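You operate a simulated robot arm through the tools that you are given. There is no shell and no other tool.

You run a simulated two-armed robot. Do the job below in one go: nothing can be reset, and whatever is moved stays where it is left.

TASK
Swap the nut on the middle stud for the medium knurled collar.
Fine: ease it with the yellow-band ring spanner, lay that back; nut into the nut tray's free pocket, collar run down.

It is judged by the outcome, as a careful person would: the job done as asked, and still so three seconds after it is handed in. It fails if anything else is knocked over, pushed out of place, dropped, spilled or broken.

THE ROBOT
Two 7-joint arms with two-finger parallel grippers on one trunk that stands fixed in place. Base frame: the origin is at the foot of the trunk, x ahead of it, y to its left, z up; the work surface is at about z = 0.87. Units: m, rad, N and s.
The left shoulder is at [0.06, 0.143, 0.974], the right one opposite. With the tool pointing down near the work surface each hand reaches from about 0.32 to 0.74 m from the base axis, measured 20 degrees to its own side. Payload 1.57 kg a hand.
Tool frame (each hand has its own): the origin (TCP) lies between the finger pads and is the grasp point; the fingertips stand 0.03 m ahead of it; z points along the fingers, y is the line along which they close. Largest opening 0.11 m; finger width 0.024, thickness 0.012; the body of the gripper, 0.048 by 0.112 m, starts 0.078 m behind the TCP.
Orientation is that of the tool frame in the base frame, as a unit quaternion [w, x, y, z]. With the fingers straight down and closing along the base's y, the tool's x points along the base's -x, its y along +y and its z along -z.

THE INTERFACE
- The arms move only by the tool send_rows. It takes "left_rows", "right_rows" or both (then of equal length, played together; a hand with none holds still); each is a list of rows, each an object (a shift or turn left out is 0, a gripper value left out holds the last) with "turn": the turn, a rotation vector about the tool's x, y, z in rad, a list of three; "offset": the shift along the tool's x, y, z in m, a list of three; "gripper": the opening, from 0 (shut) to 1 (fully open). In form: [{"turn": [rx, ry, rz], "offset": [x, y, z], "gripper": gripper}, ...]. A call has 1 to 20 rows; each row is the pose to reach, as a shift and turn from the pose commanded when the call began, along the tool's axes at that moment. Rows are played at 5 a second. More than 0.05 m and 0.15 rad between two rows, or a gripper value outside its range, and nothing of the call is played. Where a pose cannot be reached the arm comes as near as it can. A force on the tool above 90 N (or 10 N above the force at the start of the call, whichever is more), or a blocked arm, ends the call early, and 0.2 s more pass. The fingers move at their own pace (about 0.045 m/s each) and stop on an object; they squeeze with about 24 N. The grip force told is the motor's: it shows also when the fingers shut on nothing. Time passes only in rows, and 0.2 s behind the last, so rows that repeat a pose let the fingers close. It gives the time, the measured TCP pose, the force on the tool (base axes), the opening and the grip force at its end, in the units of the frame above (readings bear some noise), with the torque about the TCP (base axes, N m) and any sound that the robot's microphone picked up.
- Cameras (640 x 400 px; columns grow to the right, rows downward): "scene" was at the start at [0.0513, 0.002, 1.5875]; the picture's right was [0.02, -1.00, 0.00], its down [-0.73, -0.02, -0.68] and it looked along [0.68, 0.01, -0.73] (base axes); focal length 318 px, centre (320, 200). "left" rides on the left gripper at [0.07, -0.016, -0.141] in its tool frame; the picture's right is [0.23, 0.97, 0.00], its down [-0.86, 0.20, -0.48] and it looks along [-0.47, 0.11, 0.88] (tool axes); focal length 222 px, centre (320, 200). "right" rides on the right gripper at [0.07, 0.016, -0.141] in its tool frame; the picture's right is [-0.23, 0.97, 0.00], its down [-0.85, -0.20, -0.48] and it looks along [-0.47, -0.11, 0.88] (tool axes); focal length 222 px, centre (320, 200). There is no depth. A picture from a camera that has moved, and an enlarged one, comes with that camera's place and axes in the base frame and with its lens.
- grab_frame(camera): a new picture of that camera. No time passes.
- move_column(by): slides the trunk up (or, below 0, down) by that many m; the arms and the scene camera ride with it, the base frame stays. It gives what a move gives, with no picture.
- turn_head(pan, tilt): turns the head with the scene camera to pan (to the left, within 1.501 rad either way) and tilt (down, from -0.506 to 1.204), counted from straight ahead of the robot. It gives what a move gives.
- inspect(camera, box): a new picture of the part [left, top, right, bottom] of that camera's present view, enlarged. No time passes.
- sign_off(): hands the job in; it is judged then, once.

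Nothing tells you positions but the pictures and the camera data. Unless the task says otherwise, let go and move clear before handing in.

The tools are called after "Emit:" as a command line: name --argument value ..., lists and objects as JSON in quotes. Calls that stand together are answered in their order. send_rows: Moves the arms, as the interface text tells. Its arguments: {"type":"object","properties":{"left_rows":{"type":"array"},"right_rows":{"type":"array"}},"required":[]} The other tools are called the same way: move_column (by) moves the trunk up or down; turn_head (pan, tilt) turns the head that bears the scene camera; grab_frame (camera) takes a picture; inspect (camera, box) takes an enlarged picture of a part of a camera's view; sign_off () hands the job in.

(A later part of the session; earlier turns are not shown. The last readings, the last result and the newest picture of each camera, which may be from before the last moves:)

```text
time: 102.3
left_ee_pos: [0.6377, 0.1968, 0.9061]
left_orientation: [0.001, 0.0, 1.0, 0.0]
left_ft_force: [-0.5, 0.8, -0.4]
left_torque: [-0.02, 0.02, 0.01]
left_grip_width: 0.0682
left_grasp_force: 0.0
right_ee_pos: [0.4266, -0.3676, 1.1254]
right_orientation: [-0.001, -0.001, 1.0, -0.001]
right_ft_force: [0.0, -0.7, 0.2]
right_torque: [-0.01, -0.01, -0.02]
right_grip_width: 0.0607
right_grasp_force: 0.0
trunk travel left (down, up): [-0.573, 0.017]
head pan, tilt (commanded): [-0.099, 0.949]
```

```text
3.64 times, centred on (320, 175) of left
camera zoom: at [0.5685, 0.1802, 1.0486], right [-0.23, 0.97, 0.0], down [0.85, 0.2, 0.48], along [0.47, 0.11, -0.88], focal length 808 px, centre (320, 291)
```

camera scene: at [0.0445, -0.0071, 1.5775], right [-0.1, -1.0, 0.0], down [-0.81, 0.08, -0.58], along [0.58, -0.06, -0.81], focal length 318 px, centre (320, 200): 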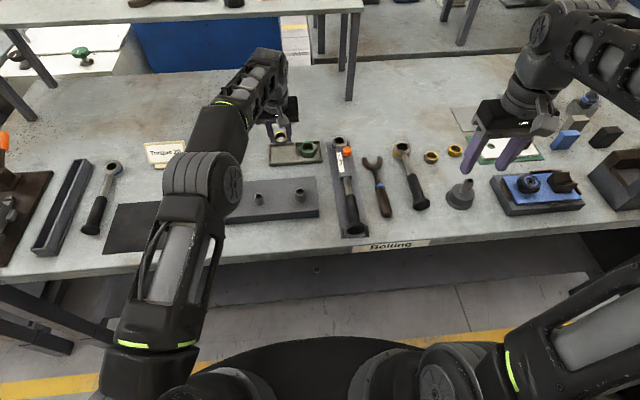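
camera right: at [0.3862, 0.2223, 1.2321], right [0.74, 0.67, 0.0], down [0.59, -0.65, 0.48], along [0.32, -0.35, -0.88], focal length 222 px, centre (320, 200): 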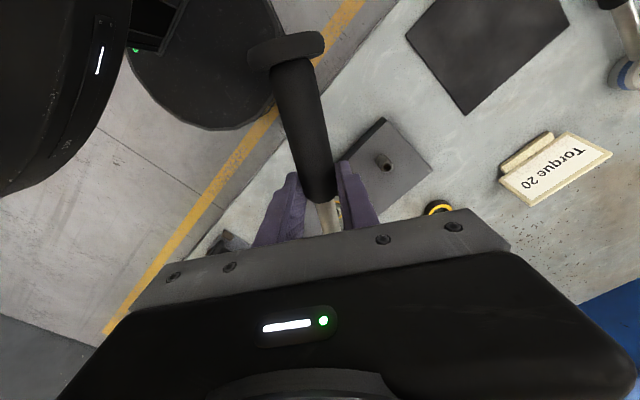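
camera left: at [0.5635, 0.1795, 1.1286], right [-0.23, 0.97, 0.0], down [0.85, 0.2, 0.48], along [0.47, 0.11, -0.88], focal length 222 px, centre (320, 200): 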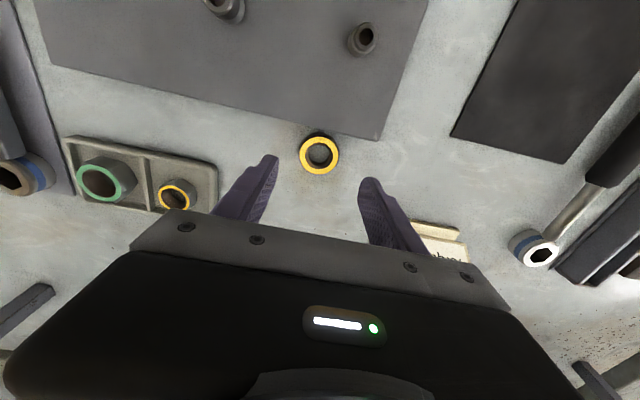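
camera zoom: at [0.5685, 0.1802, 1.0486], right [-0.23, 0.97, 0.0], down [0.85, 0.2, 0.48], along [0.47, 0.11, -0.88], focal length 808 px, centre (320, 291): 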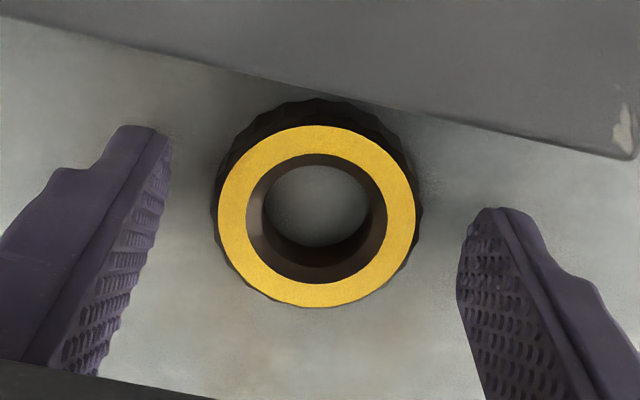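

Emit:
send_rows --left_rows '[{"gripper": 0.45}, {"gripper": 0.3}, {"gripper": 0.0}, {"gripper": 0.0}, {"gripper": 0.0}]'

Emit:
send_rows --left_rows '[{"offset": [0.0, 0.0, -0.01]}, {"offset": [0.0, 0.0, -0.03]}, {"offset": [0.0, 0.0, -0.06]}, {"offset": [0.0, 0.0, -0.075]}, {"offset": [0.02, -0.018, -0.08]}, {"offset": [0.04, -0.036, -0.08]}, {"offset": [0.06, -0.054, -0.08]}, {"offset": [0.08, -0.072, -0.08]}, {"offset": [0.1, -0.09, -0.08]}, {"offset": [0.106, -0.0955, -0.08]}, {"offset": [0.106, -0.0955, -0.08]}, {"offset": [0.106, -0.0955, -0.08]}]'

Emit:
grab_frame --camera "left"

Emit:
inspect --camera "left" --box '[250, 120, 390, 230]'

Emit:
inspect --camera "scene" --box '[220, 150, 300, 210]'

```text
time: 103.5
left_ee_pos: [0.6372, 0.1965, 0.9061]
left_orientation: [0.001, -0.001, 1.0, 0.0]
left_ft_force: [0.3, -1.3, -0.6]
left_torque: [0.01, -0.07, 0.01]
left_grip_width: 0.0427
left_grasp_force: 23.4
right_ee_pos: [0.4262, -0.3663, 1.1255]
right_orientation: [-0.001, -0.001, 1.0, 0.0]
right_ft_force: [-0.2, 0.1, -0.6]
right_torque: [0.01, -0.02, -0.03]
right_grip_width: 0.0606
right_grasp_force: 0.0
trunk travel left (down, up): [-0.573, 0.017]
head pan, tilt (commanded): [-0.099, 0.949]
```

```text
time: 106.1
left_ee_pos: [0.5322, 0.1014, 0.9855]
left_orientation: [0.0, 0.0, 1.0, 0.0]
left_ft_force: [0.0, 0.4, -1.4]
left_torque: [0.0, -0.01, 0.01]
left_grip_width: 0.0431
left_grasp_force: 23.5
right_ee_pos: [0.4254, -0.3669, 1.1265]
right_orientation: [-0.001, -0.001, 1.0, 0.0]
right_ft_force: [0.7, 0.3, -0.8]
right_torque: [0.01, 0.02, -0.01]
right_grip_width: 0.0604
right_grasp_force: 0.1
trunk travel left (down, up): [-0.573, 0.017]
head pan, tilt (commanded): [-0.099, 0.949]
```

```text
taken
camera left: at [0.4632, 0.0853, 1.1272], right [-0.23, 0.97, 0.0], down [0.85, 0.2, 0.48], along [0.47, 0.11, -0.88], focal length 222 px, centre (320, 200)
```

left: 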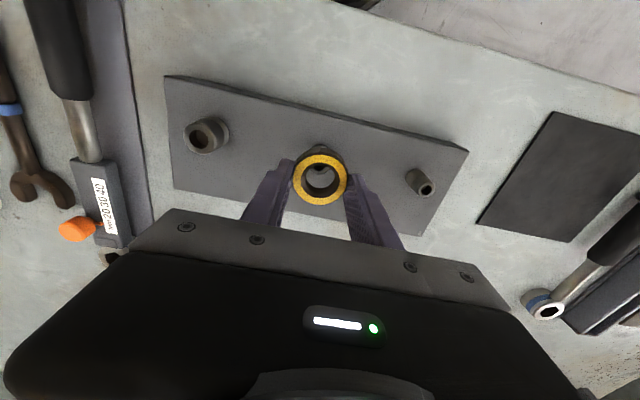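

```text
3.64 times, centred on (320, 175) of left
camera zoom: at [0.4632, 0.0853, 1.1272], right [-0.23, 0.97, 0.0], down [0.85, 0.2, 0.48], along [0.47, 0.11, -0.88], focal length 808 px, centre (320, 291)
```

zoom: 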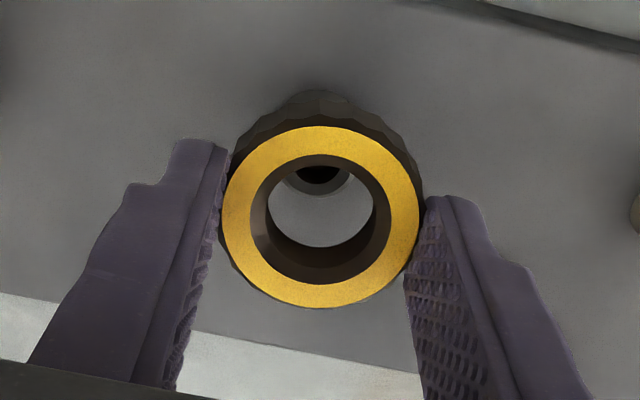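

```text
6.67 times, centred on (260, 180) of scene
camera zoom: at [0.0442, -0.0069, 1.5776], right [-0.1, -1.0, 0.0], down [-0.81, 0.08, -0.58], along [0.58, -0.06, -0.81], focal length 2123 px, centre (720, 333)
```

zoom: 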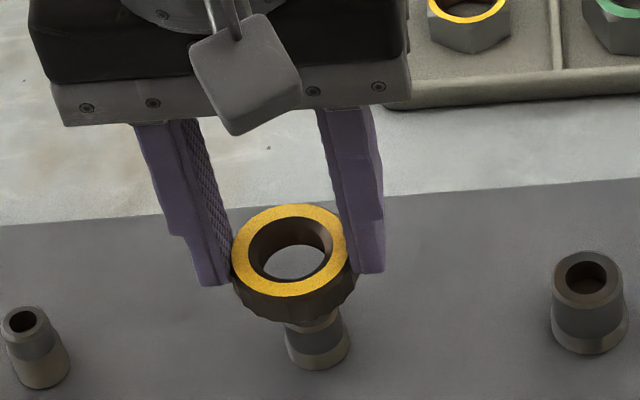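

Emit:
inspect --camera "left" --box '[295, 140, 345, 190]'

Emit:
inspect --camera "scene" --box '[244, 172, 276, 200]'

```text
8.00 times, centred on (320, 165) of left
camera zoom: at [0.4632, 0.0853, 1.1272], right [-0.23, 0.97, 0.0], down [0.85, 0.2, 0.48], along [0.47, 0.11, -0.88], focal length 1777 px, centre (320, 480)
```

zoom: 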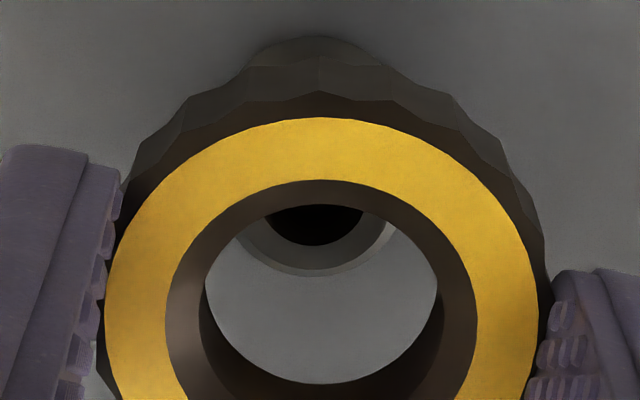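

```text
14.29 times, centred on (260, 186) of scene
camera zoom: at [0.0442, -0.0069, 1.5776], right [-0.1, -1.0, 0.0], down [-0.81, 0.08, -0.58], along [0.58, -0.06, -0.81], focal length 4550 px, centre (1177, 400)
```

zoom: 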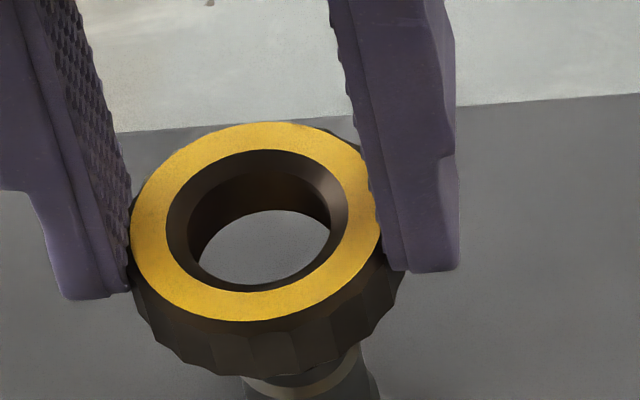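

The collar is level and within about half a millimetre of the stud axis. I turn the wrist anticlockwise to about +80° for run-down range, then check alignment again.

Emit:
send_rows --left_rows '[{"turn": [0, 0, -0.14]}, {"turn": [0, 0, -0.28]}, {"turn": [0, 0, -0.42]}, {"turn": [0, 0, -0.56]}, {"turn": [0, 0, -0.7]}, {"turn": [0, 0, -0.84]}, {"turn": [0, 0, -0.98]}, {"turn": [0, 0, -1.12]}, {"turn": [0, 0, -1.26]}, {"turn": [0, 0, -1.39]}, {"turn": [0, 0, -1.39]}, {"turn": [0, 0, -1.39]}]'

Emit:
inspect --camera "left" --box '[295, 140, 345, 190]'

Emit:
inspect --camera "scene" --box '[220, 150, 300, 210]'

```text
time: 108.7
left_ee_pos: [0.532, 0.1013, 0.9845]
left_orientation: [0.001, -0.641, 0.768, -0.001]
left_ft_force: [-0.6, -0.4, -0.2]
left_torque: [-0.02, 0.03, 0.02]
left_grip_width: 0.043
left_grasp_force: 23.7
right_ee_pos: [0.4253, -0.3673, 1.1251]
right_orientation: [-0.001, -0.001, 1.0, 0.001]
right_ft_force: [-0.2, -0.1, -0.5]
right_torque: [0.02, -0.01, -0.02]
right_grip_width: 0.0604
right_grasp_force: 0.1
trunk travel left (down, up): [-0.573, 0.017]
head pan, tilt (commanded): [-0.099, 0.949]
```

```text
8.00 times, centred on (320, 165) of left
camera zoom: at [0.536, 0.0295, 1.1279], right [-1.0, -0.05, 0.0], down [-0.04, 0.88, 0.48], along [-0.02, 0.48, -0.88], focal length 1777 px, centre (320, 480)
```

zoom: 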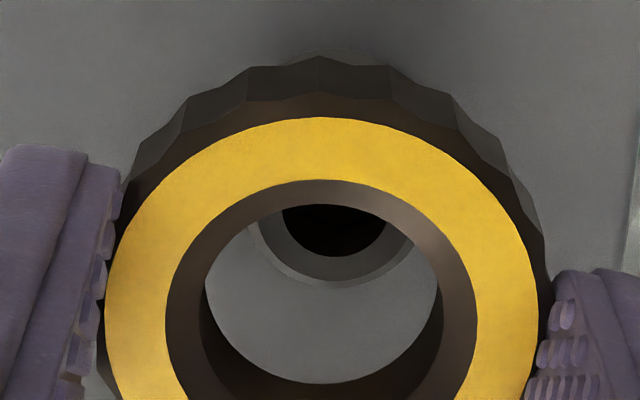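

```text
6.67 times, centred on (260, 180) of scene
camera zoom: at [0.0441, -0.007, 1.5776], right [-0.1, -1.0, 0.0], down [-0.81, 0.08, -0.58], along [0.58, -0.06, -0.81], focal length 2123 px, centre (720, 333)
```

zoom: 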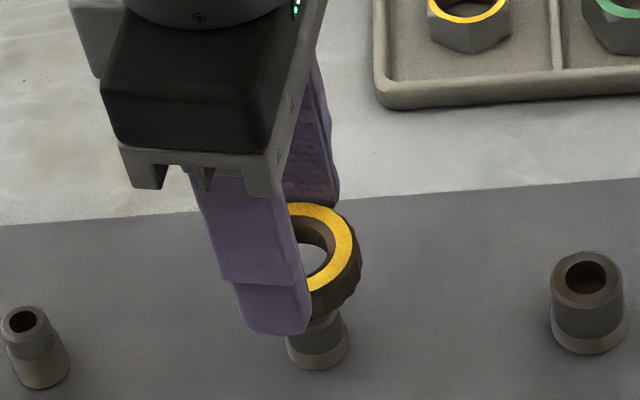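

At this yaw the stud shows about 2 mm off in x, so I trim by (-1.6, -0.6) mm and descend toward the stud tip.

Emit:
send_rows --left_rows '[{"offset": [0.0009, 0.0015, 0.0]}, {"offset": [0.0009, 0.0015, 0.006]}, {"offset": [0.0009, 0.0015, 0.012]}, {"offset": [0.0009, 0.0015, 0.017]}, {"offset": [0.0009, 0.0015, 0.017]}]'

Emit:
inspect --camera "left" --box '[280, 130, 360, 210]'

Emit:
inspect --camera "scene" --box '[220, 160, 300, 220]'

```text
time: 109.9
left_ee_pos: [0.5289, 0.0999, 0.9665]
left_orientation: [0.0, -0.64, 0.768, 0.0]
left_ft_force: [0.5, 0.0, -1.3]
left_torque: [0.01, 0.0, 0.01]
left_grip_width: 0.0431
left_grasp_force: 23.0
right_ee_pos: [0.4251, -0.3662, 1.1258]
right_orientation: [-0.001, -0.001, 1.0, 0.001]
right_ft_force: [-0.1, -0.4, -0.5]
right_torque: [-0.01, -0.03, 0.02]
right_grip_width: 0.0603
right_grasp_force: 0.0
trunk travel left (down, up): [-0.573, 0.017]
head pan, tilt (commanded): [-0.099, 0.949]
```

```text
5.00 times, centred on (320, 170) of left
camera zoom: at [0.5339, 0.0287, 1.1102], right [-1.0, -0.05, 0.0], down [-0.04, 0.88, 0.48], along [-0.02, 0.48, -0.88], focal length 1111 px, centre (320, 350)
```

zoom: 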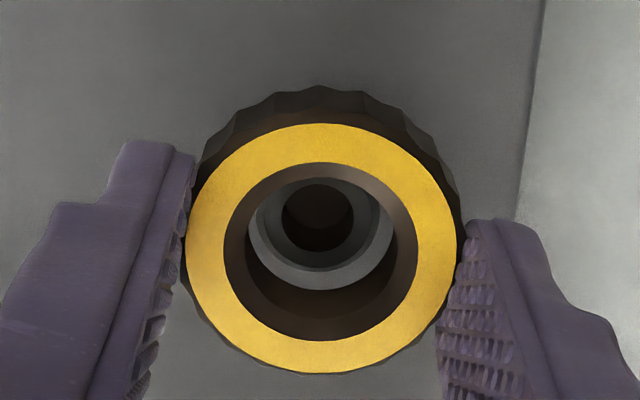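

```text
6.67 times, centred on (260, 190) of scene
camera zoom: at [0.044, -0.0069, 1.5776], right [-0.1, -1.0, 0.0], down [-0.81, 0.08, -0.58], along [0.58, -0.06, -0.81], focal length 2123 px, centre (720, 267)
```

zoom: 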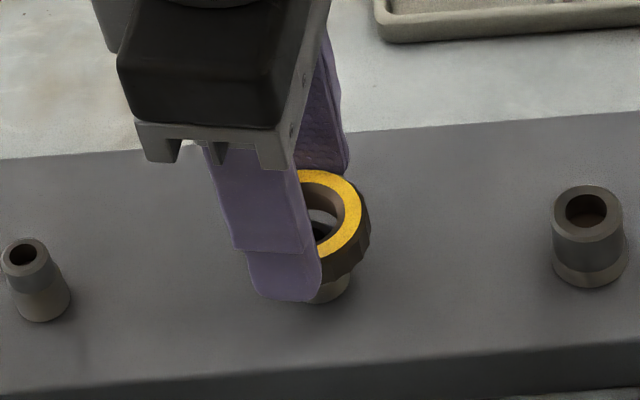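

Well centred. I lower in 1 mm steps to feel the stud entering the collar.

Emit:
send_rows --left_rows '[{"offset": [0, 0, 0.001]}, {"offset": [0, 0, 0.002]}, {"offset": [0, 0, 0.003]}, {"offset": [0, 0, 0.004]}, {"offset": [0, 0, 0.004]}]'

Emit:
send_rows --left_rows '[{"offset": [0, 0, 0.001]}, {"offset": [0, 0, 0.002]}, {"offset": [0, 0, 0.003]}, {"offset": [0, 0, 0.003]}]'

Emit:
inspect --camera "left" --box '[280, 130, 360, 210]'

```text
time: 111.1
left_ee_pos: [0.5295, 0.1004, 0.9647]
left_orientation: [-0.001, -0.64, 0.768, 0.0]
left_ft_force: [0.6, 0.0, -1.4]
left_torque: [0.02, -0.01, 0.0]
left_grip_width: 0.0432
left_grasp_force: 24.2
right_ee_pos: [0.4258, -0.3671, 1.1262]
right_orientation: [-0.001, -0.001, 1.0, 0.0]
right_ft_force: [-0.5, -1.0, 0.2]
right_torque: [0.0, 0.03, -0.06]
right_grip_width: 0.0605
right_grasp_force: 0.1
trunk travel left (down, up): [-0.573, 0.017]
head pan, tilt (commanded): [-0.099, 0.949]
```

```text
time: 112.1
left_ee_pos: [0.5309, 0.1, 0.9609]
left_orientation: [0.0, -0.64, 0.768, 0.0]
left_ft_force: [-0.5, -0.9, -1.6]
left_torque: [0.01, 0.0, -0.04]
left_grip_width: 0.0432
left_grasp_force: 24.2
right_ee_pos: [0.4257, -0.3675, 1.1267]
right_orientation: [-0.001, -0.001, 1.0, 0.0]
right_ft_force: [0.2, 0.4, -0.9]
right_torque: [-0.02, 0.01, 0.03]
right_grip_width: 0.0608
right_grasp_force: 0.1
trunk travel left (down, up): [-0.573, 0.017]
head pan, tilt (commanded): [-0.099, 0.949]
```

```text
5.00 times, centred on (320, 170) of left
camera zoom: at [0.5342, 0.029, 1.104], right [-1.0, -0.05, 0.0], down [-0.04, 0.88, 0.48], along [-0.02, 0.48, -0.88], focal length 1111 px, centre (320, 350)
```

zoom: 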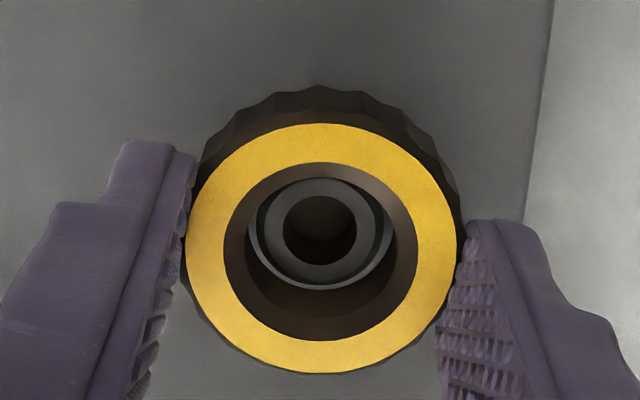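

The stud's smooth lead is inside the bore with even clearance. I trim 0.6 mm and keep lowering to the thread start.

Emit:
send_rows --left_rows '[{"offset": [-0.0006, 0, 0.002]}, {"offset": [-0.0006, 0, 0.004]}, {"offset": [-0.0006, 0, 0.006]}, {"offset": [-0.0006, 0, 0.008]}, {"offset": [-0.0006, 0, 0.0095]}, {"offset": [-0.0006, 0, 0.0095]}]'

Emit:
send_rows --left_rows '[{"offset": [0, 0, 0.001]}, {"offset": [0, 0, 0.002]}, {"offset": [0, 0, 0.002]}]'

Emit:
inspect --camera "left" --box '[280, 130, 360, 210]'

```text
time: 113.5
left_ee_pos: [0.5303, 0.1001, 0.9519]
left_orientation: [0.0, -0.64, 0.768, 0.001]
left_ft_force: [-0.2, 0.4, -1.1]
left_torque: [-0.05, 0.01, -0.04]
left_grip_width: 0.0432
left_grasp_force: 24.0
right_ee_pos: [0.425, -0.3671, 1.1262]
right_orientation: [-0.001, -0.001, 1.0, 0.0]
right_ft_force: [0.0, -0.7, -0.1]
right_torque: [0.01, -0.03, 0.01]
right_grip_width: 0.0603
right_grasp_force: 0.1
trunk travel left (down, up): [-0.573, 0.017]
head pan, tilt (commanded): [-0.099, 0.949]
```

```text
time: 114.3
left_ee_pos: [0.5307, 0.1013, 0.9496]
left_orientation: [0.0, -0.64, 0.769, 0.0]
left_ft_force: [-0.7, 0.5, -1.2]
left_torque: [0.02, -0.02, 0.02]
left_grip_width: 0.0432
left_grasp_force: 24.1
right_ee_pos: [0.4249, -0.3668, 1.1251]
right_orientation: [-0.001, -0.001, 1.0, -0.001]
right_ft_force: [0.8, -0.5, 0.1]
right_torque: [0.0, -0.01, -0.01]
right_grip_width: 0.0604
right_grasp_force: 0.1
trunk travel left (down, up): [-0.573, 0.017]
head pan, tilt (commanded): [-0.099, 0.949]
```

```text
5.00 times, centred on (320, 170) of left
camera zoom: at [0.5352, 0.0298, 1.0925], right [-1.0, -0.05, 0.0], down [-0.04, 0.88, 0.48], along [-0.02, 0.48, -0.88], focal length 1111 px, centre (320, 350)
```

zoom: 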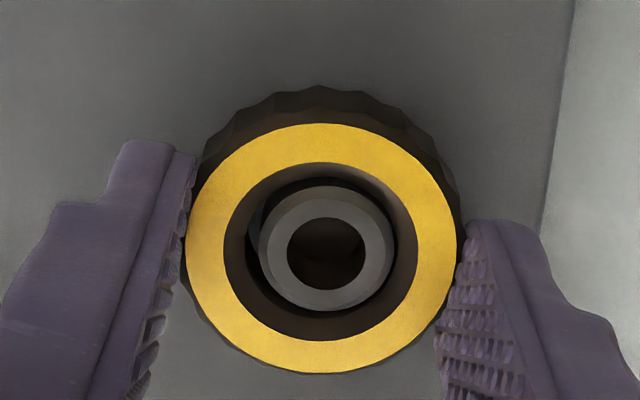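

Emit:
send_rows --left_rows '[{"offset": [0, 0.0008, 0.0]}, {"offset": [0, 0.0008, 0.001]}, {"offset": [0, 0.0008, 0.002]}, {"offset": [0, 0.0008, 0.002]}]'

Emit:
send_rows --left_rows '[{"offset": [0, 0, 0.001]}, {"offset": [0, 0, 0.0015]}, {"offset": [0, 0, 0.0015]}]'

Emit:
inspect --camera "left" --box '[280, 130, 360, 210]'

```text
time: 115.3
left_ee_pos: [0.5303, 0.1018, 0.9469]
left_orientation: [0.001, -0.64, 0.768, 0.0]
left_ft_force: [-1.5, -2.4, -3.9]
left_torque: [0.03, -0.03, -0.02]
left_grip_width: 0.043
left_grasp_force: 24.3
right_ee_pos: [0.4253, -0.367, 1.1263]
right_orientation: [0.0, -0.001, 1.0, 0.0]
right_ft_force: [-0.1, 0.5, -0.3]
right_torque: [0.02, -0.01, 0.02]
right_grip_width: 0.0603
right_grasp_force: 0.1
trunk travel left (down, up): [-0.573, 0.017]
head pan, tilt (commanded): [-0.099, 0.949]
```

```text
time: 116.1
left_ee_pos: [0.5295, 0.1014, 0.9471]
left_orientation: [0.0, -0.64, 0.768, -0.001]
left_ft_force: [-0.2, -3.8, 1.4]
left_torque: [-0.02, 0.22, -0.03]
left_grip_width: 0.0432
left_grasp_force: 23.9
right_ee_pos: [0.4254, -0.3678, 1.1267]
right_orientation: [0.0, -0.002, 1.0, 0.001]
right_ft_force: [-0.2, -0.2, 0.0]
right_torque: [0.0, -0.01, 0.0]
right_grip_width: 0.0607
right_grasp_force: 0.0
trunk travel left (down, up): [-0.573, 0.017]
head pan, tilt (commanded): [-0.099, 0.949]
```

```text
5.00 times, centred on (320, 170) of left
camera zoom: at [0.5342, 0.0293, 1.0899], right [-1.0, -0.05, 0.0], down [-0.04, 0.88, 0.48], along [-0.02, 0.48, -0.88], focal length 1111 px, centre (320, 350)
```

zoom: 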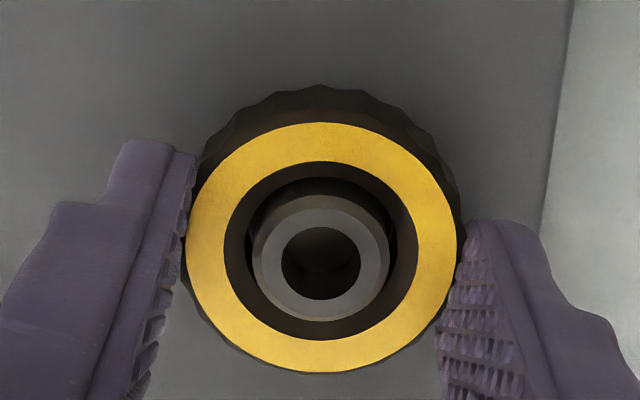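

The collar has reached the thread start (light contact at the height where the nut came free). I trim slightly and begin turning clockwise with a matching feed.

Emit:
send_rows --left_rows '[{"offset": [0.0005, 0, 0.0], "turn": [0, 0, 0.0]}, {"offset": [0.0005, 0, 0.0002], "turn": [0, 0, 0.12]}, {"offset": [0.0005, 0, 0.0004], "turn": [0, 0, 0.24]}, {"offset": [0.0005, 0, 0.0005], "turn": [0, 0, 0.36]}, {"offset": [0.0005, 0, 0.0006], "turn": [0, 0, 0.48]}, {"offset": [0.0005, 0, 0.0008], "turn": [0, 0, 0.6]}, {"offset": [0.0005, 0, 0.0009], "turn": [0, 0, 0.72]}, {"offset": [0.0005, 0, 0.0011], "turn": [0, 0, 0.84]}, {"offset": [0.0005, 0, 0.0012], "turn": [0, 0, 0.96]}, {"offset": [0.0005, 0, 0.0012], "turn": [0, 0, 0.96]}]'

Emit:
inspect --camera "left" --box '[280, 130, 360, 210]'

```text
time: 118.3
left_ee_pos: [0.5309, 0.0999, 0.9454]
left_orientation: [0.001, -0.212, 0.977, -0.001]
left_ft_force: [12.0, 4.4, 15.9]
left_torque: [0.12, -0.41, -0.03]
left_grip_width: 0.0431
left_grasp_force: 24.5
right_ee_pos: [0.4249, -0.3667, 1.1266]
right_orientation: [-0.001, -0.002, 1.0, 0.0]
right_ft_force: [-0.4, 1.0, 1.1]
right_torque: [-0.01, 0.01, 0.0]
right_grip_width: 0.0603
right_grasp_force: 0.0
trunk travel left (down, up): [-0.573, 0.017]
head pan, tilt (commanded): [-0.099, 0.949]
```

```text
5.00 times, centred on (320, 170) of left
camera zoom: at [0.4742, 0.0567, 1.0882], right [-0.61, 0.79, 0.0], down [0.69, 0.54, 0.48], along [0.38, 0.29, -0.88], focal length 1111 px, centre (320, 350)
```

zoom: 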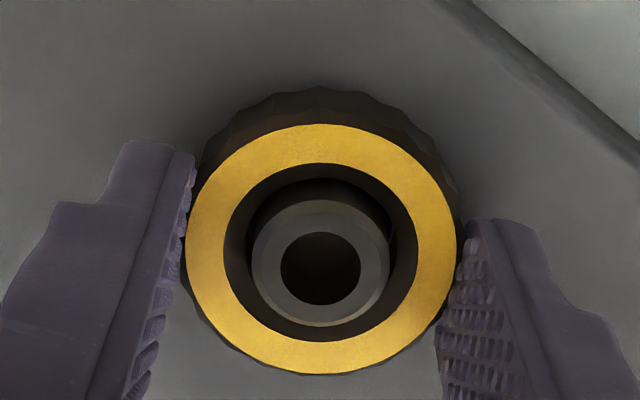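

Emit:
send_rows --left_rows '[{"offset": [-0.0009, 0, 0.0], "turn": [0, 0, 0.05]}, {"offset": [-0.0009, 0, 0.0], "turn": [0, 0, 0.17]}, {"offset": [-0.0009, 0, 0.0], "turn": [0, 0, 0.29]}, {"offset": [-0.0009, 0, 0.0], "turn": [0, 0, 0.41]}, {"offset": [-0.0009, 0, 0.0], "turn": [0, 0, 0.5]}, {"offset": [-0.0009, 0, 0.0], "turn": [0, 0, 0.5]}]'

Emit:
inspect --camera "left" --box '[280, 130, 360, 210]'

```text
time: 119.7
left_ee_pos: [0.5306, 0.1007, 0.9453]
left_orientation: [0.0, 0.036, 0.999, 0.0]
left_ft_force: [8.8, 0.1, 6.6]
left_torque: [-0.06, -0.56, -0.01]
left_grip_width: 0.0434
left_grasp_force: 23.7
right_ee_pos: [0.4257, -0.3675, 1.1249]
right_orientation: [-0.001, -0.001, 1.0, 0.001]
right_ft_force: [-0.1, 0.2, -0.2]
right_torque: [0.02, 0.03, 0.02]
right_grip_width: 0.0606
right_grasp_force: 0.1
trunk travel left (down, up): [-0.573, 0.017]
head pan, tilt (commanded): [-0.099, 0.949]
```

```text
5.00 times, centred on (320, 170) of left
camera zoom: at [0.4605, 0.0889, 1.0874], right [-0.16, 0.99, 0.0], down [0.87, 0.14, 0.48], along [0.47, 0.07, -0.88], focal length 1111 px, centre (320, 350)
```

zoom: 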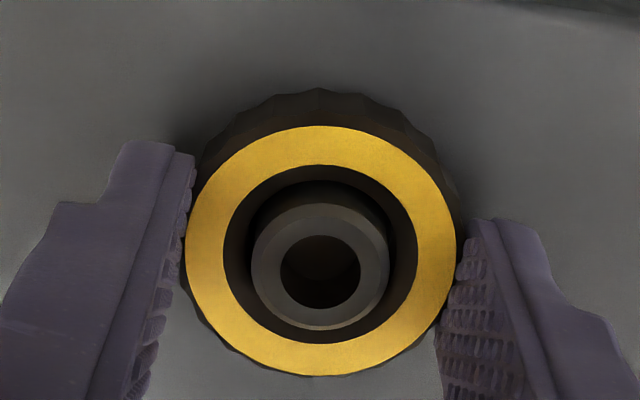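

The upward load fell while turning, so the thread is drawing the collar down. I ease sideways 1 mm and continue clockwise with a matched feed.

Emit:
send_rows --left_rows '[{"offset": [-0.0006, 0, 0.0], "turn": [0, 0, 0.05]}, {"offset": [-0.0012, 0, 0.0002], "turn": [0, 0, 0.17]}, {"offset": [-0.0012, 0, 0.0003], "turn": [0, 0, 0.29]}, {"offset": [-0.0012, 0, 0.0005], "turn": [0, 0, 0.41]}, {"offset": [-0.0012, 0, 0.0006], "turn": [0, 0, 0.53]}, {"offset": [-0.0012, 0, 0.0008], "turn": [0, 0, 0.65]}, {"offset": [-0.0012, 0, 0.0009], "turn": [0, 0, 0.77]}, {"offset": [-0.0012, 0, 0.0011], "turn": [0, 0, 0.89]}, {"offset": [-0.0012, 0, 0.0012], "turn": [0, 0, 1.0]}, {"offset": [-0.0012, 0, 0.0012], "turn": [0, 0, 1.0]}]'

Emit:
inspect --camera "left" --box '[280, 130, 360, 210]'

Emit:
inspect --camera "scene" --box '[220, 160, 300, 220]'

```text
time: 121.9
left_ee_pos: [0.5311, 0.1, 0.9436]
left_orientation: [-0.001, 0.511, 0.86, 0.0]
left_ft_force: [-8.9, -8.6, -8.3]
left_torque: [-0.26, 0.11, -0.02]
left_grip_width: 0.0429
left_grasp_force: 24.7
right_ee_pos: [0.4235, -0.3679, 1.1268]
right_orientation: [0.0, -0.002, 1.0, 0.0]
right_ft_force: [-0.1, -0.9, 1.4]
right_torque: [0.02, -0.01, -0.01]
right_grip_width: 0.0606
right_grasp_force: 0.1
trunk travel left (down, up): [-0.573, 0.017]
head pan, tilt (commanded): [-0.099, 0.949]
```

```text
5.00 times, centred on (320, 170) of left
camera zoom: at [0.4837, 0.1533, 1.0862], right [0.75, 0.67, 0.0], down [0.58, -0.66, 0.48], along [0.32, -0.36, -0.88], focal length 1111 px, centre (320, 350)
```

zoom: 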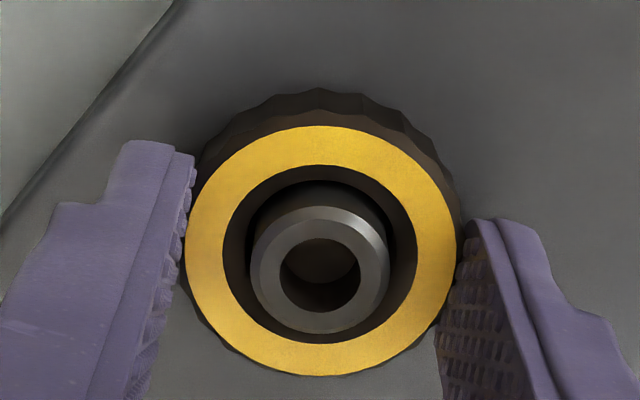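

```text
6.67 times, centred on (260, 190) of scene
camera zoom: at [0.0434, -0.0079, 1.5775], right [-0.1, -1.0, 0.0], down [-0.81, 0.08, -0.58], along [0.58, -0.06, -0.81], focal length 2123 px, centre (720, 267)
```

zoom: 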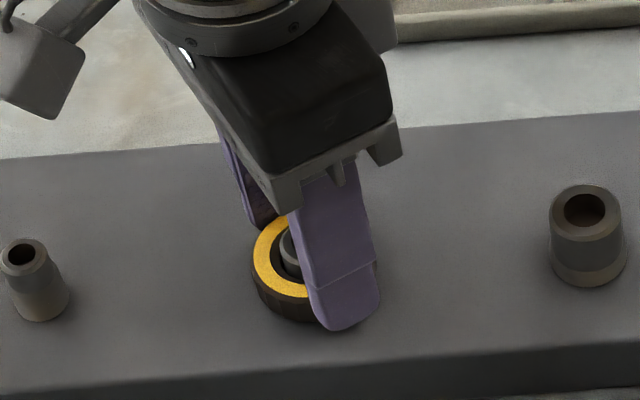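

The thread now pulls the collar downward on its own. I relieve the side load and continue the turn with a bit more feed.

Emit:
send_rows --left_rows '[{"offset": [0, -0.0005, 0.0004], "turn": [0, 0, 0.03]}, {"offset": [0, -0.001, 0.0008], "turn": [0, 0, 0.13]}, {"offset": [0, -0.001, 0.001], "turn": [0, 0, 0.25]}, {"offset": [0, -0.001, 0.0012], "turn": [0, 0, 0.37]}, {"offset": [0, -0.001, 0.0014], "turn": [0, 0, 0.49]}, {"offset": [0, -0.001, 0.0016], "turn": [0, 0, 0.63]}, {"offset": [0, -0.001, 0.0016], "turn": [0, 0, 0.63]}]'

Emit:
inspect --camera "left" --box '[280, 130, 360, 210]'

```text
time: 123.5
left_ee_pos: [0.5301, 0.0996, 0.9422]
left_orientation: [0.0, 0.752, 0.659, 0.0]
left_ft_force: [-6.7, -6.4, -7.8]
left_torque: [-0.19, 0.17, -0.01]
left_grip_width: 0.0431
left_grasp_force: 23.8
right_ee_pos: [0.4249, -0.3674, 1.1256]
right_orientation: [0.0, -0.001, 1.0, 0.001]
right_ft_force: [0.2, -0.2, 0.2]
right_torque: [-0.02, 0.02, 0.02]
right_grip_width: 0.0605
right_grasp_force: 0.1
trunk travel left (down, up): [-0.573, 0.017]
head pan, tilt (commanded): [-0.099, 0.949]
```

```text
5.00 times, centred on (320, 170) of left
camera zoom: at [0.5238, 0.1711, 1.0854], right [1.0, 0.1, 0.0], down [0.09, -0.87, 0.48], along [0.05, -0.48, -0.88], focal length 1111 px, centre (320, 350)
```

zoom: 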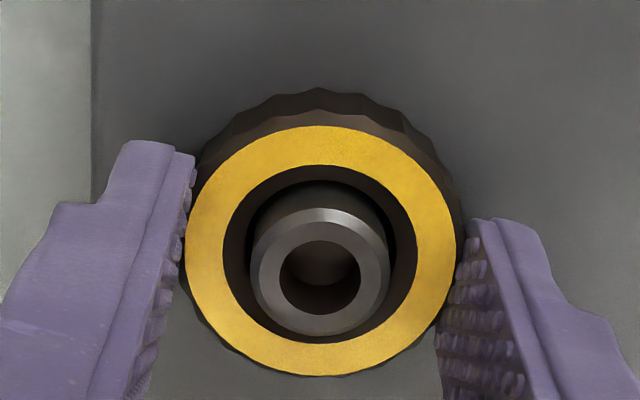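

One grip range used. I release, rotate back about 178°, and re-grip for the next stretch.

Emit:
send_rows --left_rows '[{"gripper": 0.45}, {"gripper": 0.6}, {"gripper": 0.62}, {"gripper": 0.62}]'

Emit:
send_rows --left_rows '[{"turn": [0, 0, -0.14]}, {"turn": [0, 0, -0.28]}, {"turn": [0, 0, -0.42]}, {"turn": [0, 0, -0.56]}, {"turn": [0, 0, -0.7]}, {"turn": [0, 0, -0.84]}, {"turn": [0, 0, -0.98]}, {"turn": [0, 0, -1.12]}, {"turn": [0, 0, -1.26]}, {"turn": [0, 0, -1.4]}, {"turn": [0, 0, -1.54]}, {"turn": [0, 0, -1.68]}, {"turn": [0, 0, -1.82]}, {"turn": [0, 0, -1.96]}, {"turn": [0, 0, -2.1]}, {"turn": [0, 0, -2.24]}, {"turn": [0, 0, -2.38]}, {"turn": [0, 0, -2.52]}, {"turn": [0, 0, -2.66]}, {"turn": [0, 0, -2.8]}]'

Emit:
send_rows --left_rows '[{"turn": [0, 0, -0.14]}, {"turn": [0, 0, -0.28]}, {"turn": [0, 0, -0.3]}, {"turn": [0, 0, -0.3]}]'

Emit:
grab_frame --camera "left"

Emit:
inspect --camera "left" --box '[260, 120, 380, 220]'

Emit:
inspect --camera "scene" --box '[220, 160, 300, 220]'

```text
time: 124.5
left_ee_pos: [0.5301, 0.0998, 0.9422]
left_orientation: [0.001, 0.751, 0.66, 0.001]
left_ft_force: [0.4, 0.7, 0.8]
left_torque: [-0.02, -0.02, 0.02]
left_grip_width: 0.0684
left_grasp_force: 0.0
right_ee_pos: [0.4259, -0.3676, 1.1257]
right_orientation: [-0.001, -0.001, 1.0, -0.001]
right_ft_force: [0.7, -0.1, -0.5]
right_torque: [0.04, 0.0, -0.02]
right_grip_width: 0.0604
right_grasp_force: 0.0
trunk travel left (down, up): [-0.573, 0.017]
head pan, tilt (commanded): [-0.099, 0.949]
```

```text
time: 128.7
left_ee_pos: [0.5312, 0.0999, 0.9412]
left_orientation: [0.001, -0.523, 0.852, 0.0]
left_ft_force: [-0.2, 0.0, 0.5]
left_torque: [0.0, 0.0, 0.0]
left_grip_width: 0.0681
left_grasp_force: 0.1
right_ee_pos: [0.4248, -0.3678, 1.1268]
right_orientation: [-0.001, -0.001, 1.0, 0.0]
right_ft_force: [-1.4, 0.3, -0.5]
right_torque: [0.0, -0.02, -0.01]
right_grip_width: 0.0604
right_grasp_force: 0.1
trunk travel left (down, up): [-0.573, 0.017]
head pan, tilt (commanded): [-0.099, 0.949]
```

```text
time: 129.7
left_ee_pos: [0.5302, 0.1007, 0.9433]
left_orientation: [0.0, -0.644, 0.765, 0.0]
left_ft_force: [-0.6, 0.2, -0.7]
left_torque: [0.02, 0.04, 0.0]
left_grip_width: 0.0683
left_grasp_force: 0.0
right_ee_pos: [0.4248, -0.3671, 1.1259]
right_orientation: [-0.002, -0.001, 1.0, -0.001]
right_ft_force: [0.1, 0.2, -1.0]
right_torque: [0.0, 0.01, -0.02]
right_grip_width: 0.0605
right_grasp_force: 0.1
trunk travel left (down, up): [-0.573, 0.017]
head pan, tilt (commanded): [-0.099, 0.949]
```

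```text
taken
camera left: at [0.535, 0.0288, 1.0852], right [-1.0, -0.06, 0.0], down [-0.05, 0.88, 0.48], along [-0.03, 0.48, -0.88], focal length 222 px, centre (320, 200)
```

left: 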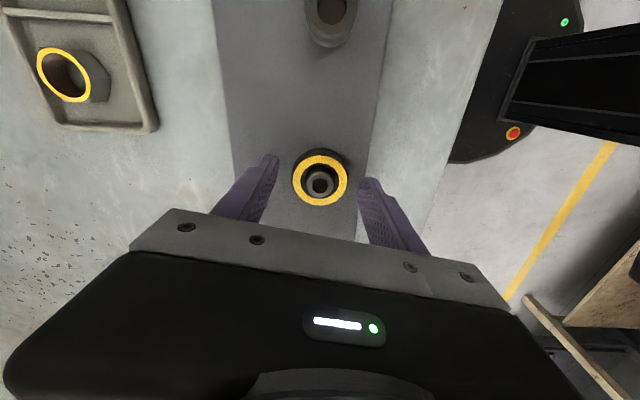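

```text
4.00 times, centred on (320, 170) of left
camera zoom: at [0.535, 0.0288, 1.0852], right [-1.0, -0.06, 0.0], down [-0.05, 0.88, 0.48], along [-0.03, 0.48, -0.88], focal length 888 px, centre (320, 320)
```

zoom: 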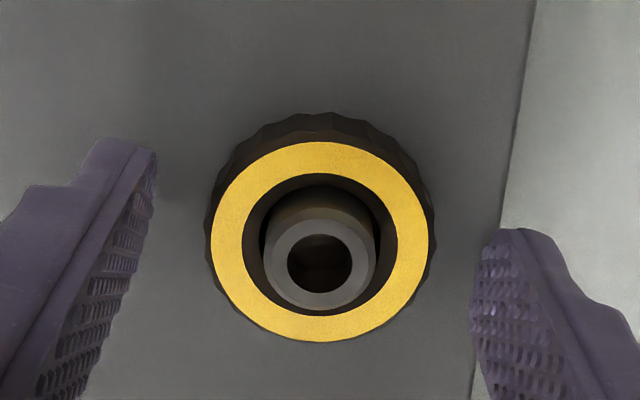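

```text
6.67 times, centred on (260, 190) of scene
camera zoom: at [0.0441, -0.007, 1.5776], right [-0.1, -1.0, 0.0], down [-0.81, 0.08, -0.58], along [0.58, -0.06, -0.81], focal length 2123 px, centre (720, 267)
```

zoom: 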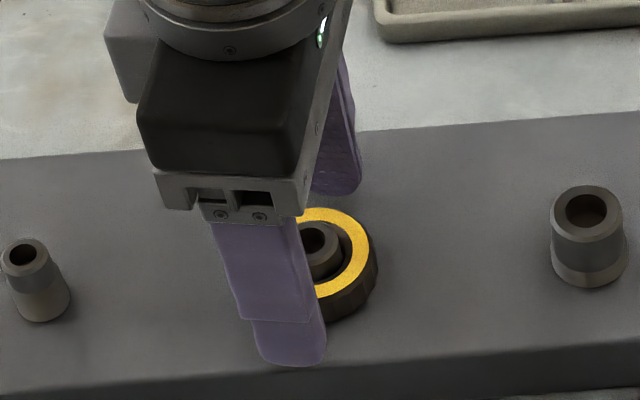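

Still centred on the collar. I grip and turn clockwise another stretch, feeding about 8 mm per turn.

Emit:
send_rows --left_rows '[{"gripper": 0.45}, {"gripper": 0.3}, {"gripper": 0.0}, {"gripper": 0.0}, {"gripper": 0.0}]'

Emit:
send_rows --left_rows '[{"turn": [0, 0, 0.12], "offset": [0, 0, 0.0002]}, {"turn": [0, 0, 0.24], "offset": [0, 0, 0.0003]}, {"turn": [0, 0, 0.36], "offset": [0, 0, 0.0005]}, {"turn": [0, 0, 0.48], "offset": [0, 0, 0.0006]}, {"turn": [0, 0, 0.6], "offset": [0, 0, 0.0008]}, {"turn": [0, 0, 0.72], "offset": [0, 0, 0.0009]}, {"turn": [0, 0, 0.84], "offset": [0, 0, 0.0011]}, {"turn": [0, 0, 0.96], "offset": [0, 0, 0.0012]}, {"turn": [0, 0, 1.08], "offset": [0, 0, 0.0014]}, {"turn": [0, 0, 1.2], "offset": [0, 0, 0.0015]}, {"turn": [0, 0, 1.2], "offset": [0, 0, 0.0015]}]'

Emit:
inspect --camera "left" --box '[260, 120, 380, 220]'

```text
time: 130.9
left_ee_pos: [0.5297, 0.0995, 0.942]
left_orientation: [0.001, -0.644, 0.765, -0.001]
left_ft_force: [0.4, -0.3, 0.0]
left_torque: [0.02, 0.0, -0.01]
left_grip_width: 0.0434
left_grasp_force: 23.9
right_ee_pos: [0.4262, -0.3675, 1.1259]
right_orientation: [-0.001, -0.001, 1.0, 0.0]
right_ft_force: [-0.2, -0.4, -0.5]
right_torque: [0.01, -0.03, -0.02]
right_grip_width: 0.0602
right_grasp_force: 0.1
trunk travel left (down, up): [-0.573, 0.017]
head pan, tilt (commanded): [-0.099, 0.949]
```

```text
time: 133.3
left_ee_pos: [0.5315, 0.0992, 0.9408]
left_orientation: [0.002, -0.099, 0.995, -0.001]
left_ft_force: [0.5, -0.7, 9.6]
left_torque: [-0.04, 0.22, -0.02]
left_grip_width: 0.0432
left_grasp_force: 23.7
right_ee_pos: [0.4255, -0.3667, 1.1264]
right_orientation: [0.0, -0.001, 1.0, 0.0]
right_ft_force: [0.0, -0.3, 0.1]
right_torque: [0.0, 0.01, -0.01]
right_grip_width: 0.0604
right_grasp_force: 0.0
trunk travel left (down, up): [-0.573, 0.017]
head pan, tilt (commanded): [-0.099, 0.949]
```

```text
4.00 times, centred on (320, 170) of left
camera zoom: at [0.4653, 0.0705, 1.0834], right [-0.41, 0.91, 0.0], down [0.8, 0.36, 0.48], along [0.44, 0.2, -0.88], focal length 888 px, centre (320, 320)
```

zoom: 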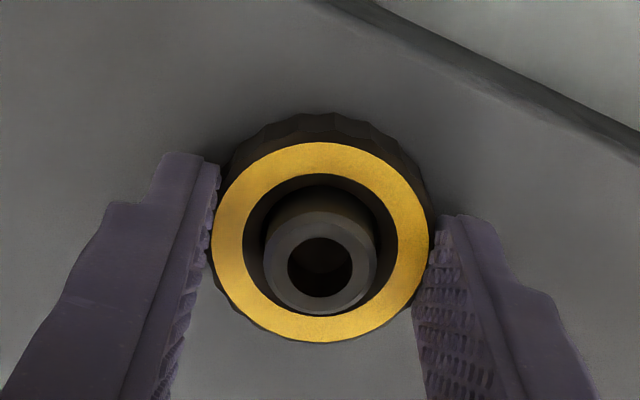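

Emit:
send_rows --left_rows '[{"turn": [0, 0, 0.12], "offset": [0, 0, 0.0]}, {"turn": [0, 0, 0.24], "offset": [0, 0, 0.0001]}, {"turn": [0, 0, 0.36], "offset": [0, 0, 0.0002]}, {"turn": [0, 0, 0.48], "offset": [0, 0, 0.0003]}, {"turn": [0, 0, 0.6], "offset": [0, 0, 0.0004]}, {"turn": [0, 0, 0.72], "offset": [0, 0, 0.0006]}, {"turn": [0, 0, 0.84], "offset": [0, 0, 0.0008]}, {"turn": [0, 0, 0.96], "offset": [0, 0, 0.0009]}, {"turn": [0, 0, 1.08], "offset": [0, 0, 0.001]}, {"turn": [0, 0, 1.2], "offset": [0, 0, 0.0011]}, {"turn": [0, 0, 1.2], "offset": [0, 0, 0.0011]}]'

Emit:
inspect --camera "left" --box '[260, 120, 380, 220]'

Emit:
inspect --camera "scene" --box '[220, 160, 300, 220]'

```text
time: 135.7
left_ee_pos: [0.5306, 0.0987, 0.9396]
left_orientation: [0.0, 0.481, 0.877, -0.001]
left_ft_force: [-4.3, -2.8, -4.2]
left_torque: [-0.02, 0.01, -0.01]
left_grip_width: 0.0458
left_grasp_force: 23.9
right_ee_pos: [0.4254, -0.3669, 1.126]
right_orientation: [-0.001, -0.001, 1.0, 0.001]
right_ft_force: [0.0, 0.8, 0.1]
right_torque: [0.02, 0.01, -0.05]
right_grip_width: 0.0606
right_grasp_force: 0.0
trunk travel left (down, up): [-0.573, 0.017]
head pan, tilt (commanded): [-0.099, 0.949]
```

```text
4.00 times, centred on (320, 170) of left
camera zoom: at [0.4801, 0.1496, 1.0822], right [0.7, 0.72, 0.0], down [0.63, -0.61, 0.48], along [0.34, -0.33, -0.88], focal length 888 px, centre (320, 320)
```

zoom: 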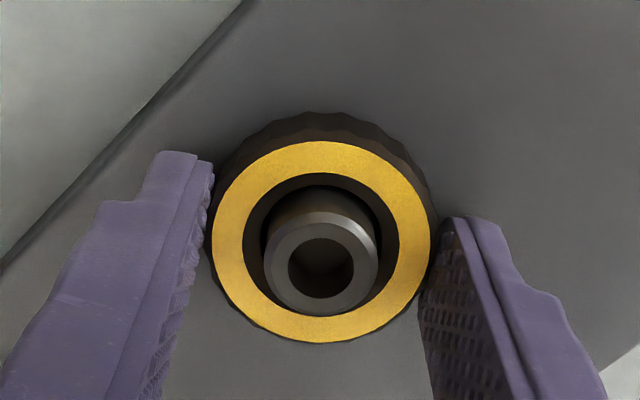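

```text
6.67 times, centred on (260, 190) of scene
camera zoom: at [0.0439, -0.0074, 1.5775], right [-0.1, -0.99, 0.0], down [-0.81, 0.08, -0.58], along [0.58, -0.06, -0.81], focal length 2123 px, centre (720, 267)
```

zoom: 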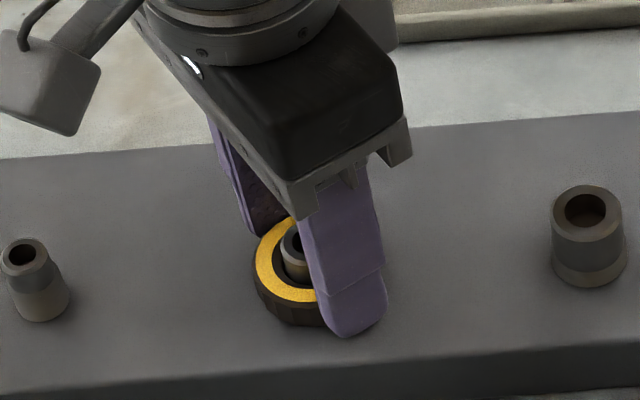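

The grip width jumped to 45.8 mm, suggesting the fingers slipped over the knurl because the collar has bottomed. I open, look from the side with the scene camera, then re-grip to confirm it is snug.

Emit:
send_rows --left_rows '[{"gripper": 0.45}, {"gripper": 0.6}, {"gripper": 0.62}, {"gripper": 0.62}]'

Emit:
inspect --camera "left" --box '[260, 120, 380, 220]'

Emit:
inspect --camera "scene" --box '[236, 178, 284, 214]'

```text
time: 136.7
left_ee_pos: [0.5317, 0.0999, 0.9395]
left_orientation: [0.0, 0.479, 0.878, 0.0]
left_ft_force: [0.3, -0.8, 0.4]
left_torque: [0.02, -0.04, -0.01]
left_grip_width: 0.0681
left_grasp_force: 0.0
right_ee_pos: [0.4248, -0.3672, 1.1262]
right_orientation: [-0.001, -0.001, 1.0, -0.001]
right_ft_force: [0.0, 0.3, 0.1]
right_torque: [-0.01, 0.0, -0.03]
right_grip_width: 0.0604
right_grasp_force: 0.2
trunk travel left (down, up): [-0.573, 0.017]
head pan, tilt (commanded): [-0.099, 0.949]
```

```text
4.00 times, centred on (320, 170) of left
camera zoom: at [0.4804, 0.15, 1.0824], right [0.7, 0.72, 0.0], down [0.63, -0.61, 0.48], along [0.34, -0.33, -0.88], focal length 888 px, centre (320, 320)
```

zoom: 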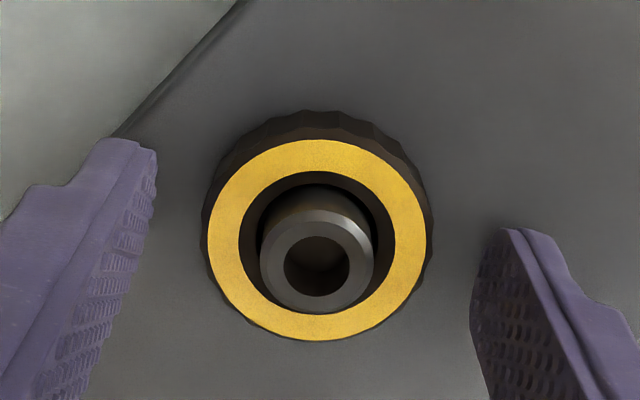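

```text
11.11 times, centred on (260, 196) of scene
camera zoom: at [0.0441, -0.0069, 1.5776], right [-0.1, -1.0, 0.0], down [-0.81, 0.08, -0.58], along [0.58, -0.06, -0.81], focal length 3539 px, centre (987, 244)
```

zoom: 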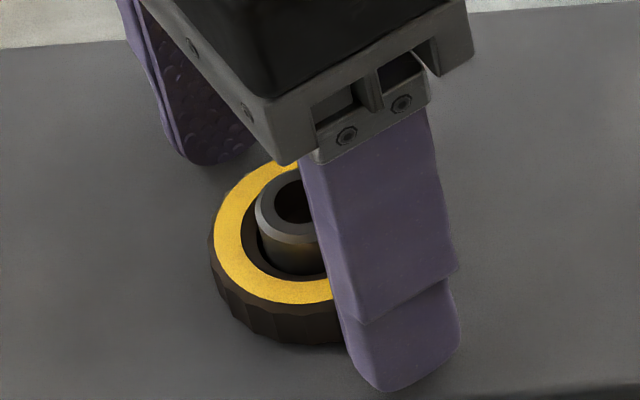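

Emit:
send_rows --left_rows '[{"gripper": 0.45}, {"gripper": 0.3}, {"gripper": 0.0}, {"gripper": 0.0}, {"gripper": 0.0}]'

Emit:
send_rows --left_rows '[{"turn": [0, 0, 0.08]}, {"turn": [0, 0, 0.16]}, {"turn": [0, 0, 0.24], "offset": [0, 0, 0.0002]}, {"turn": [0, 0, 0.24], "offset": [0, 0, 0.0002]}]'

Emit:
inspect --camera "left" --box '[260, 120, 380, 220]'

```text
time: 137.9
left_ee_pos: [0.5306, 0.1, 0.9401]
left_orientation: [0.0, 0.48, 0.878, 0.0]
left_ft_force: [-4.4, -2.6, -1.4]
left_torque: [-0.13, 0.17, -0.15]
left_grip_width: 0.0458
left_grasp_force: 23.9
right_ee_pos: [0.4254, -0.3671, 1.1258]
right_orientation: [-0.001, -0.001, 1.0, 0.0]
right_ft_force: [0.0, -0.3, -0.1]
right_torque: [-0.02, 0.02, 0.0]
right_grip_width: 0.0604
right_grasp_force: 0.1
trunk travel left (down, up): [-0.573, 0.017]
head pan, tilt (commanded): [-0.099, 0.949]
```

```text
time: 138.9
left_ee_pos: [0.5315, 0.0995, 0.94]
left_orientation: [0.001, 0.581, 0.814, 0.001]
left_ft_force: [-4.0, -3.0, 0.6]
left_torque: [-0.15, 0.21, 0.36]
left_grip_width: 0.043
left_grasp_force: 24.1
right_ee_pos: [0.4244, -0.3676, 1.1266]
right_orientation: [0.0, -0.001, 1.0, 0.001]
right_ft_force: [0.0, 0.3, -0.8]
right_torque: [0.01, 0.0, 0.03]
right_grip_width: 0.0605
right_grasp_force: 0.1
trunk travel left (down, up): [-0.573, 0.017]
head pan, tilt (commanded): [-0.099, 0.949]
```

```text
4.00 times, centred on (320, 170) of left
camera zoom: at [0.4929, 0.1605, 1.0827], right [0.85, 0.53, 0.0], down [0.47, -0.74, 0.48], along [0.25, -0.41, -0.88], focal length 888 px, centre (320, 320)
```

zoom: 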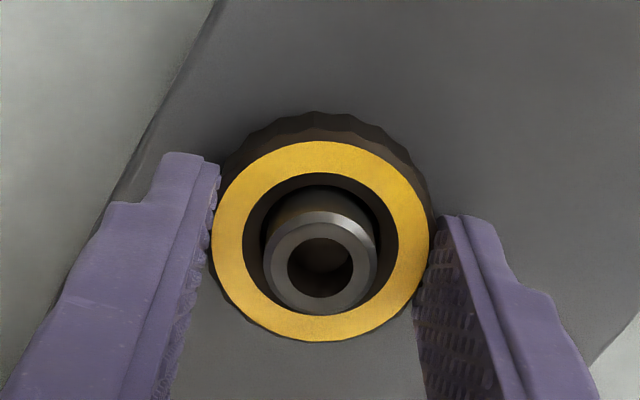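

Torque is now building (0.36 N m) as the fingers settle between knurls, which points to a seated collar. One more small turn to confirm.

Emit:
send_rows --left_rows '[{"turn": [0, 0, 0.06]}, {"turn": [0, 0, 0.12]}, {"turn": [0, 0, 0.12]}]'

Emit:
send_rows --left_rows '[{"turn": [0, 0, 0.06]}, {"turn": [0, 0, 0.12]}, {"turn": [0, 0, 0.12]}]'

Emit:
inspect --camera "left" --box '[260, 120, 380, 220]'

```text
time: 139.7
left_ee_pos: [0.5305, 0.1005, 0.9396]
left_orientation: [0.001, 0.629, 0.777, 0.001]
left_ft_force: [-3.6, -3.1, 2.5]
left_torque: [-0.2, 0.19, 0.47]
left_grip_width: 0.0444
left_grasp_force: 23.6
right_ee_pos: [0.424, -0.3673, 1.1271]
right_orientation: [0.0, -0.002, 1.0, 0.0]
right_ft_force: [0.2, -0.3, 0.0]
right_torque: [0.02, 0.0, -0.04]
right_grip_width: 0.0604
right_grasp_force: 0.1
trunk travel left (down, up): [-0.573, 0.017]
head pan, tilt (commanded): [-0.099, 0.949]
```

```text
time: 140.5
left_ee_pos: [0.5306, 0.0996, 0.9401]
left_orientation: [0.001, 0.675, 0.738, 0.001]
left_ft_force: [-3.8, -1.2, 4.7]
left_torque: [-0.11, 0.22, 0.37]
left_grip_width: 0.0457
left_grasp_force: 23.7
right_ee_pos: [0.4245, -0.3675, 1.1264]
right_orientation: [-0.001, -0.001, 1.0, -0.001]
right_ft_force: [0.0, -0.9, 0.7]
right_torque: [0.03, -0.05, 0.02]
right_grip_width: 0.0605
right_grasp_force: 0.0
trunk travel left (down, up): [-0.573, 0.017]
head pan, tilt (commanded): [-0.099, 0.949]
```

```text
4.00 times, centred on (320, 170) of left
camera zoom: at [0.5083, 0.1684, 1.0822], right [0.95, 0.31, 0.0], down [0.27, -0.83, 0.48], along [0.15, -0.45, -0.88], focal length 888 px, centre (320, 320)
```

zoom: 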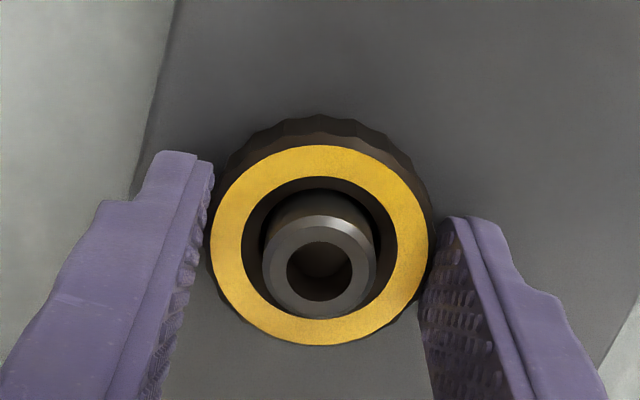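

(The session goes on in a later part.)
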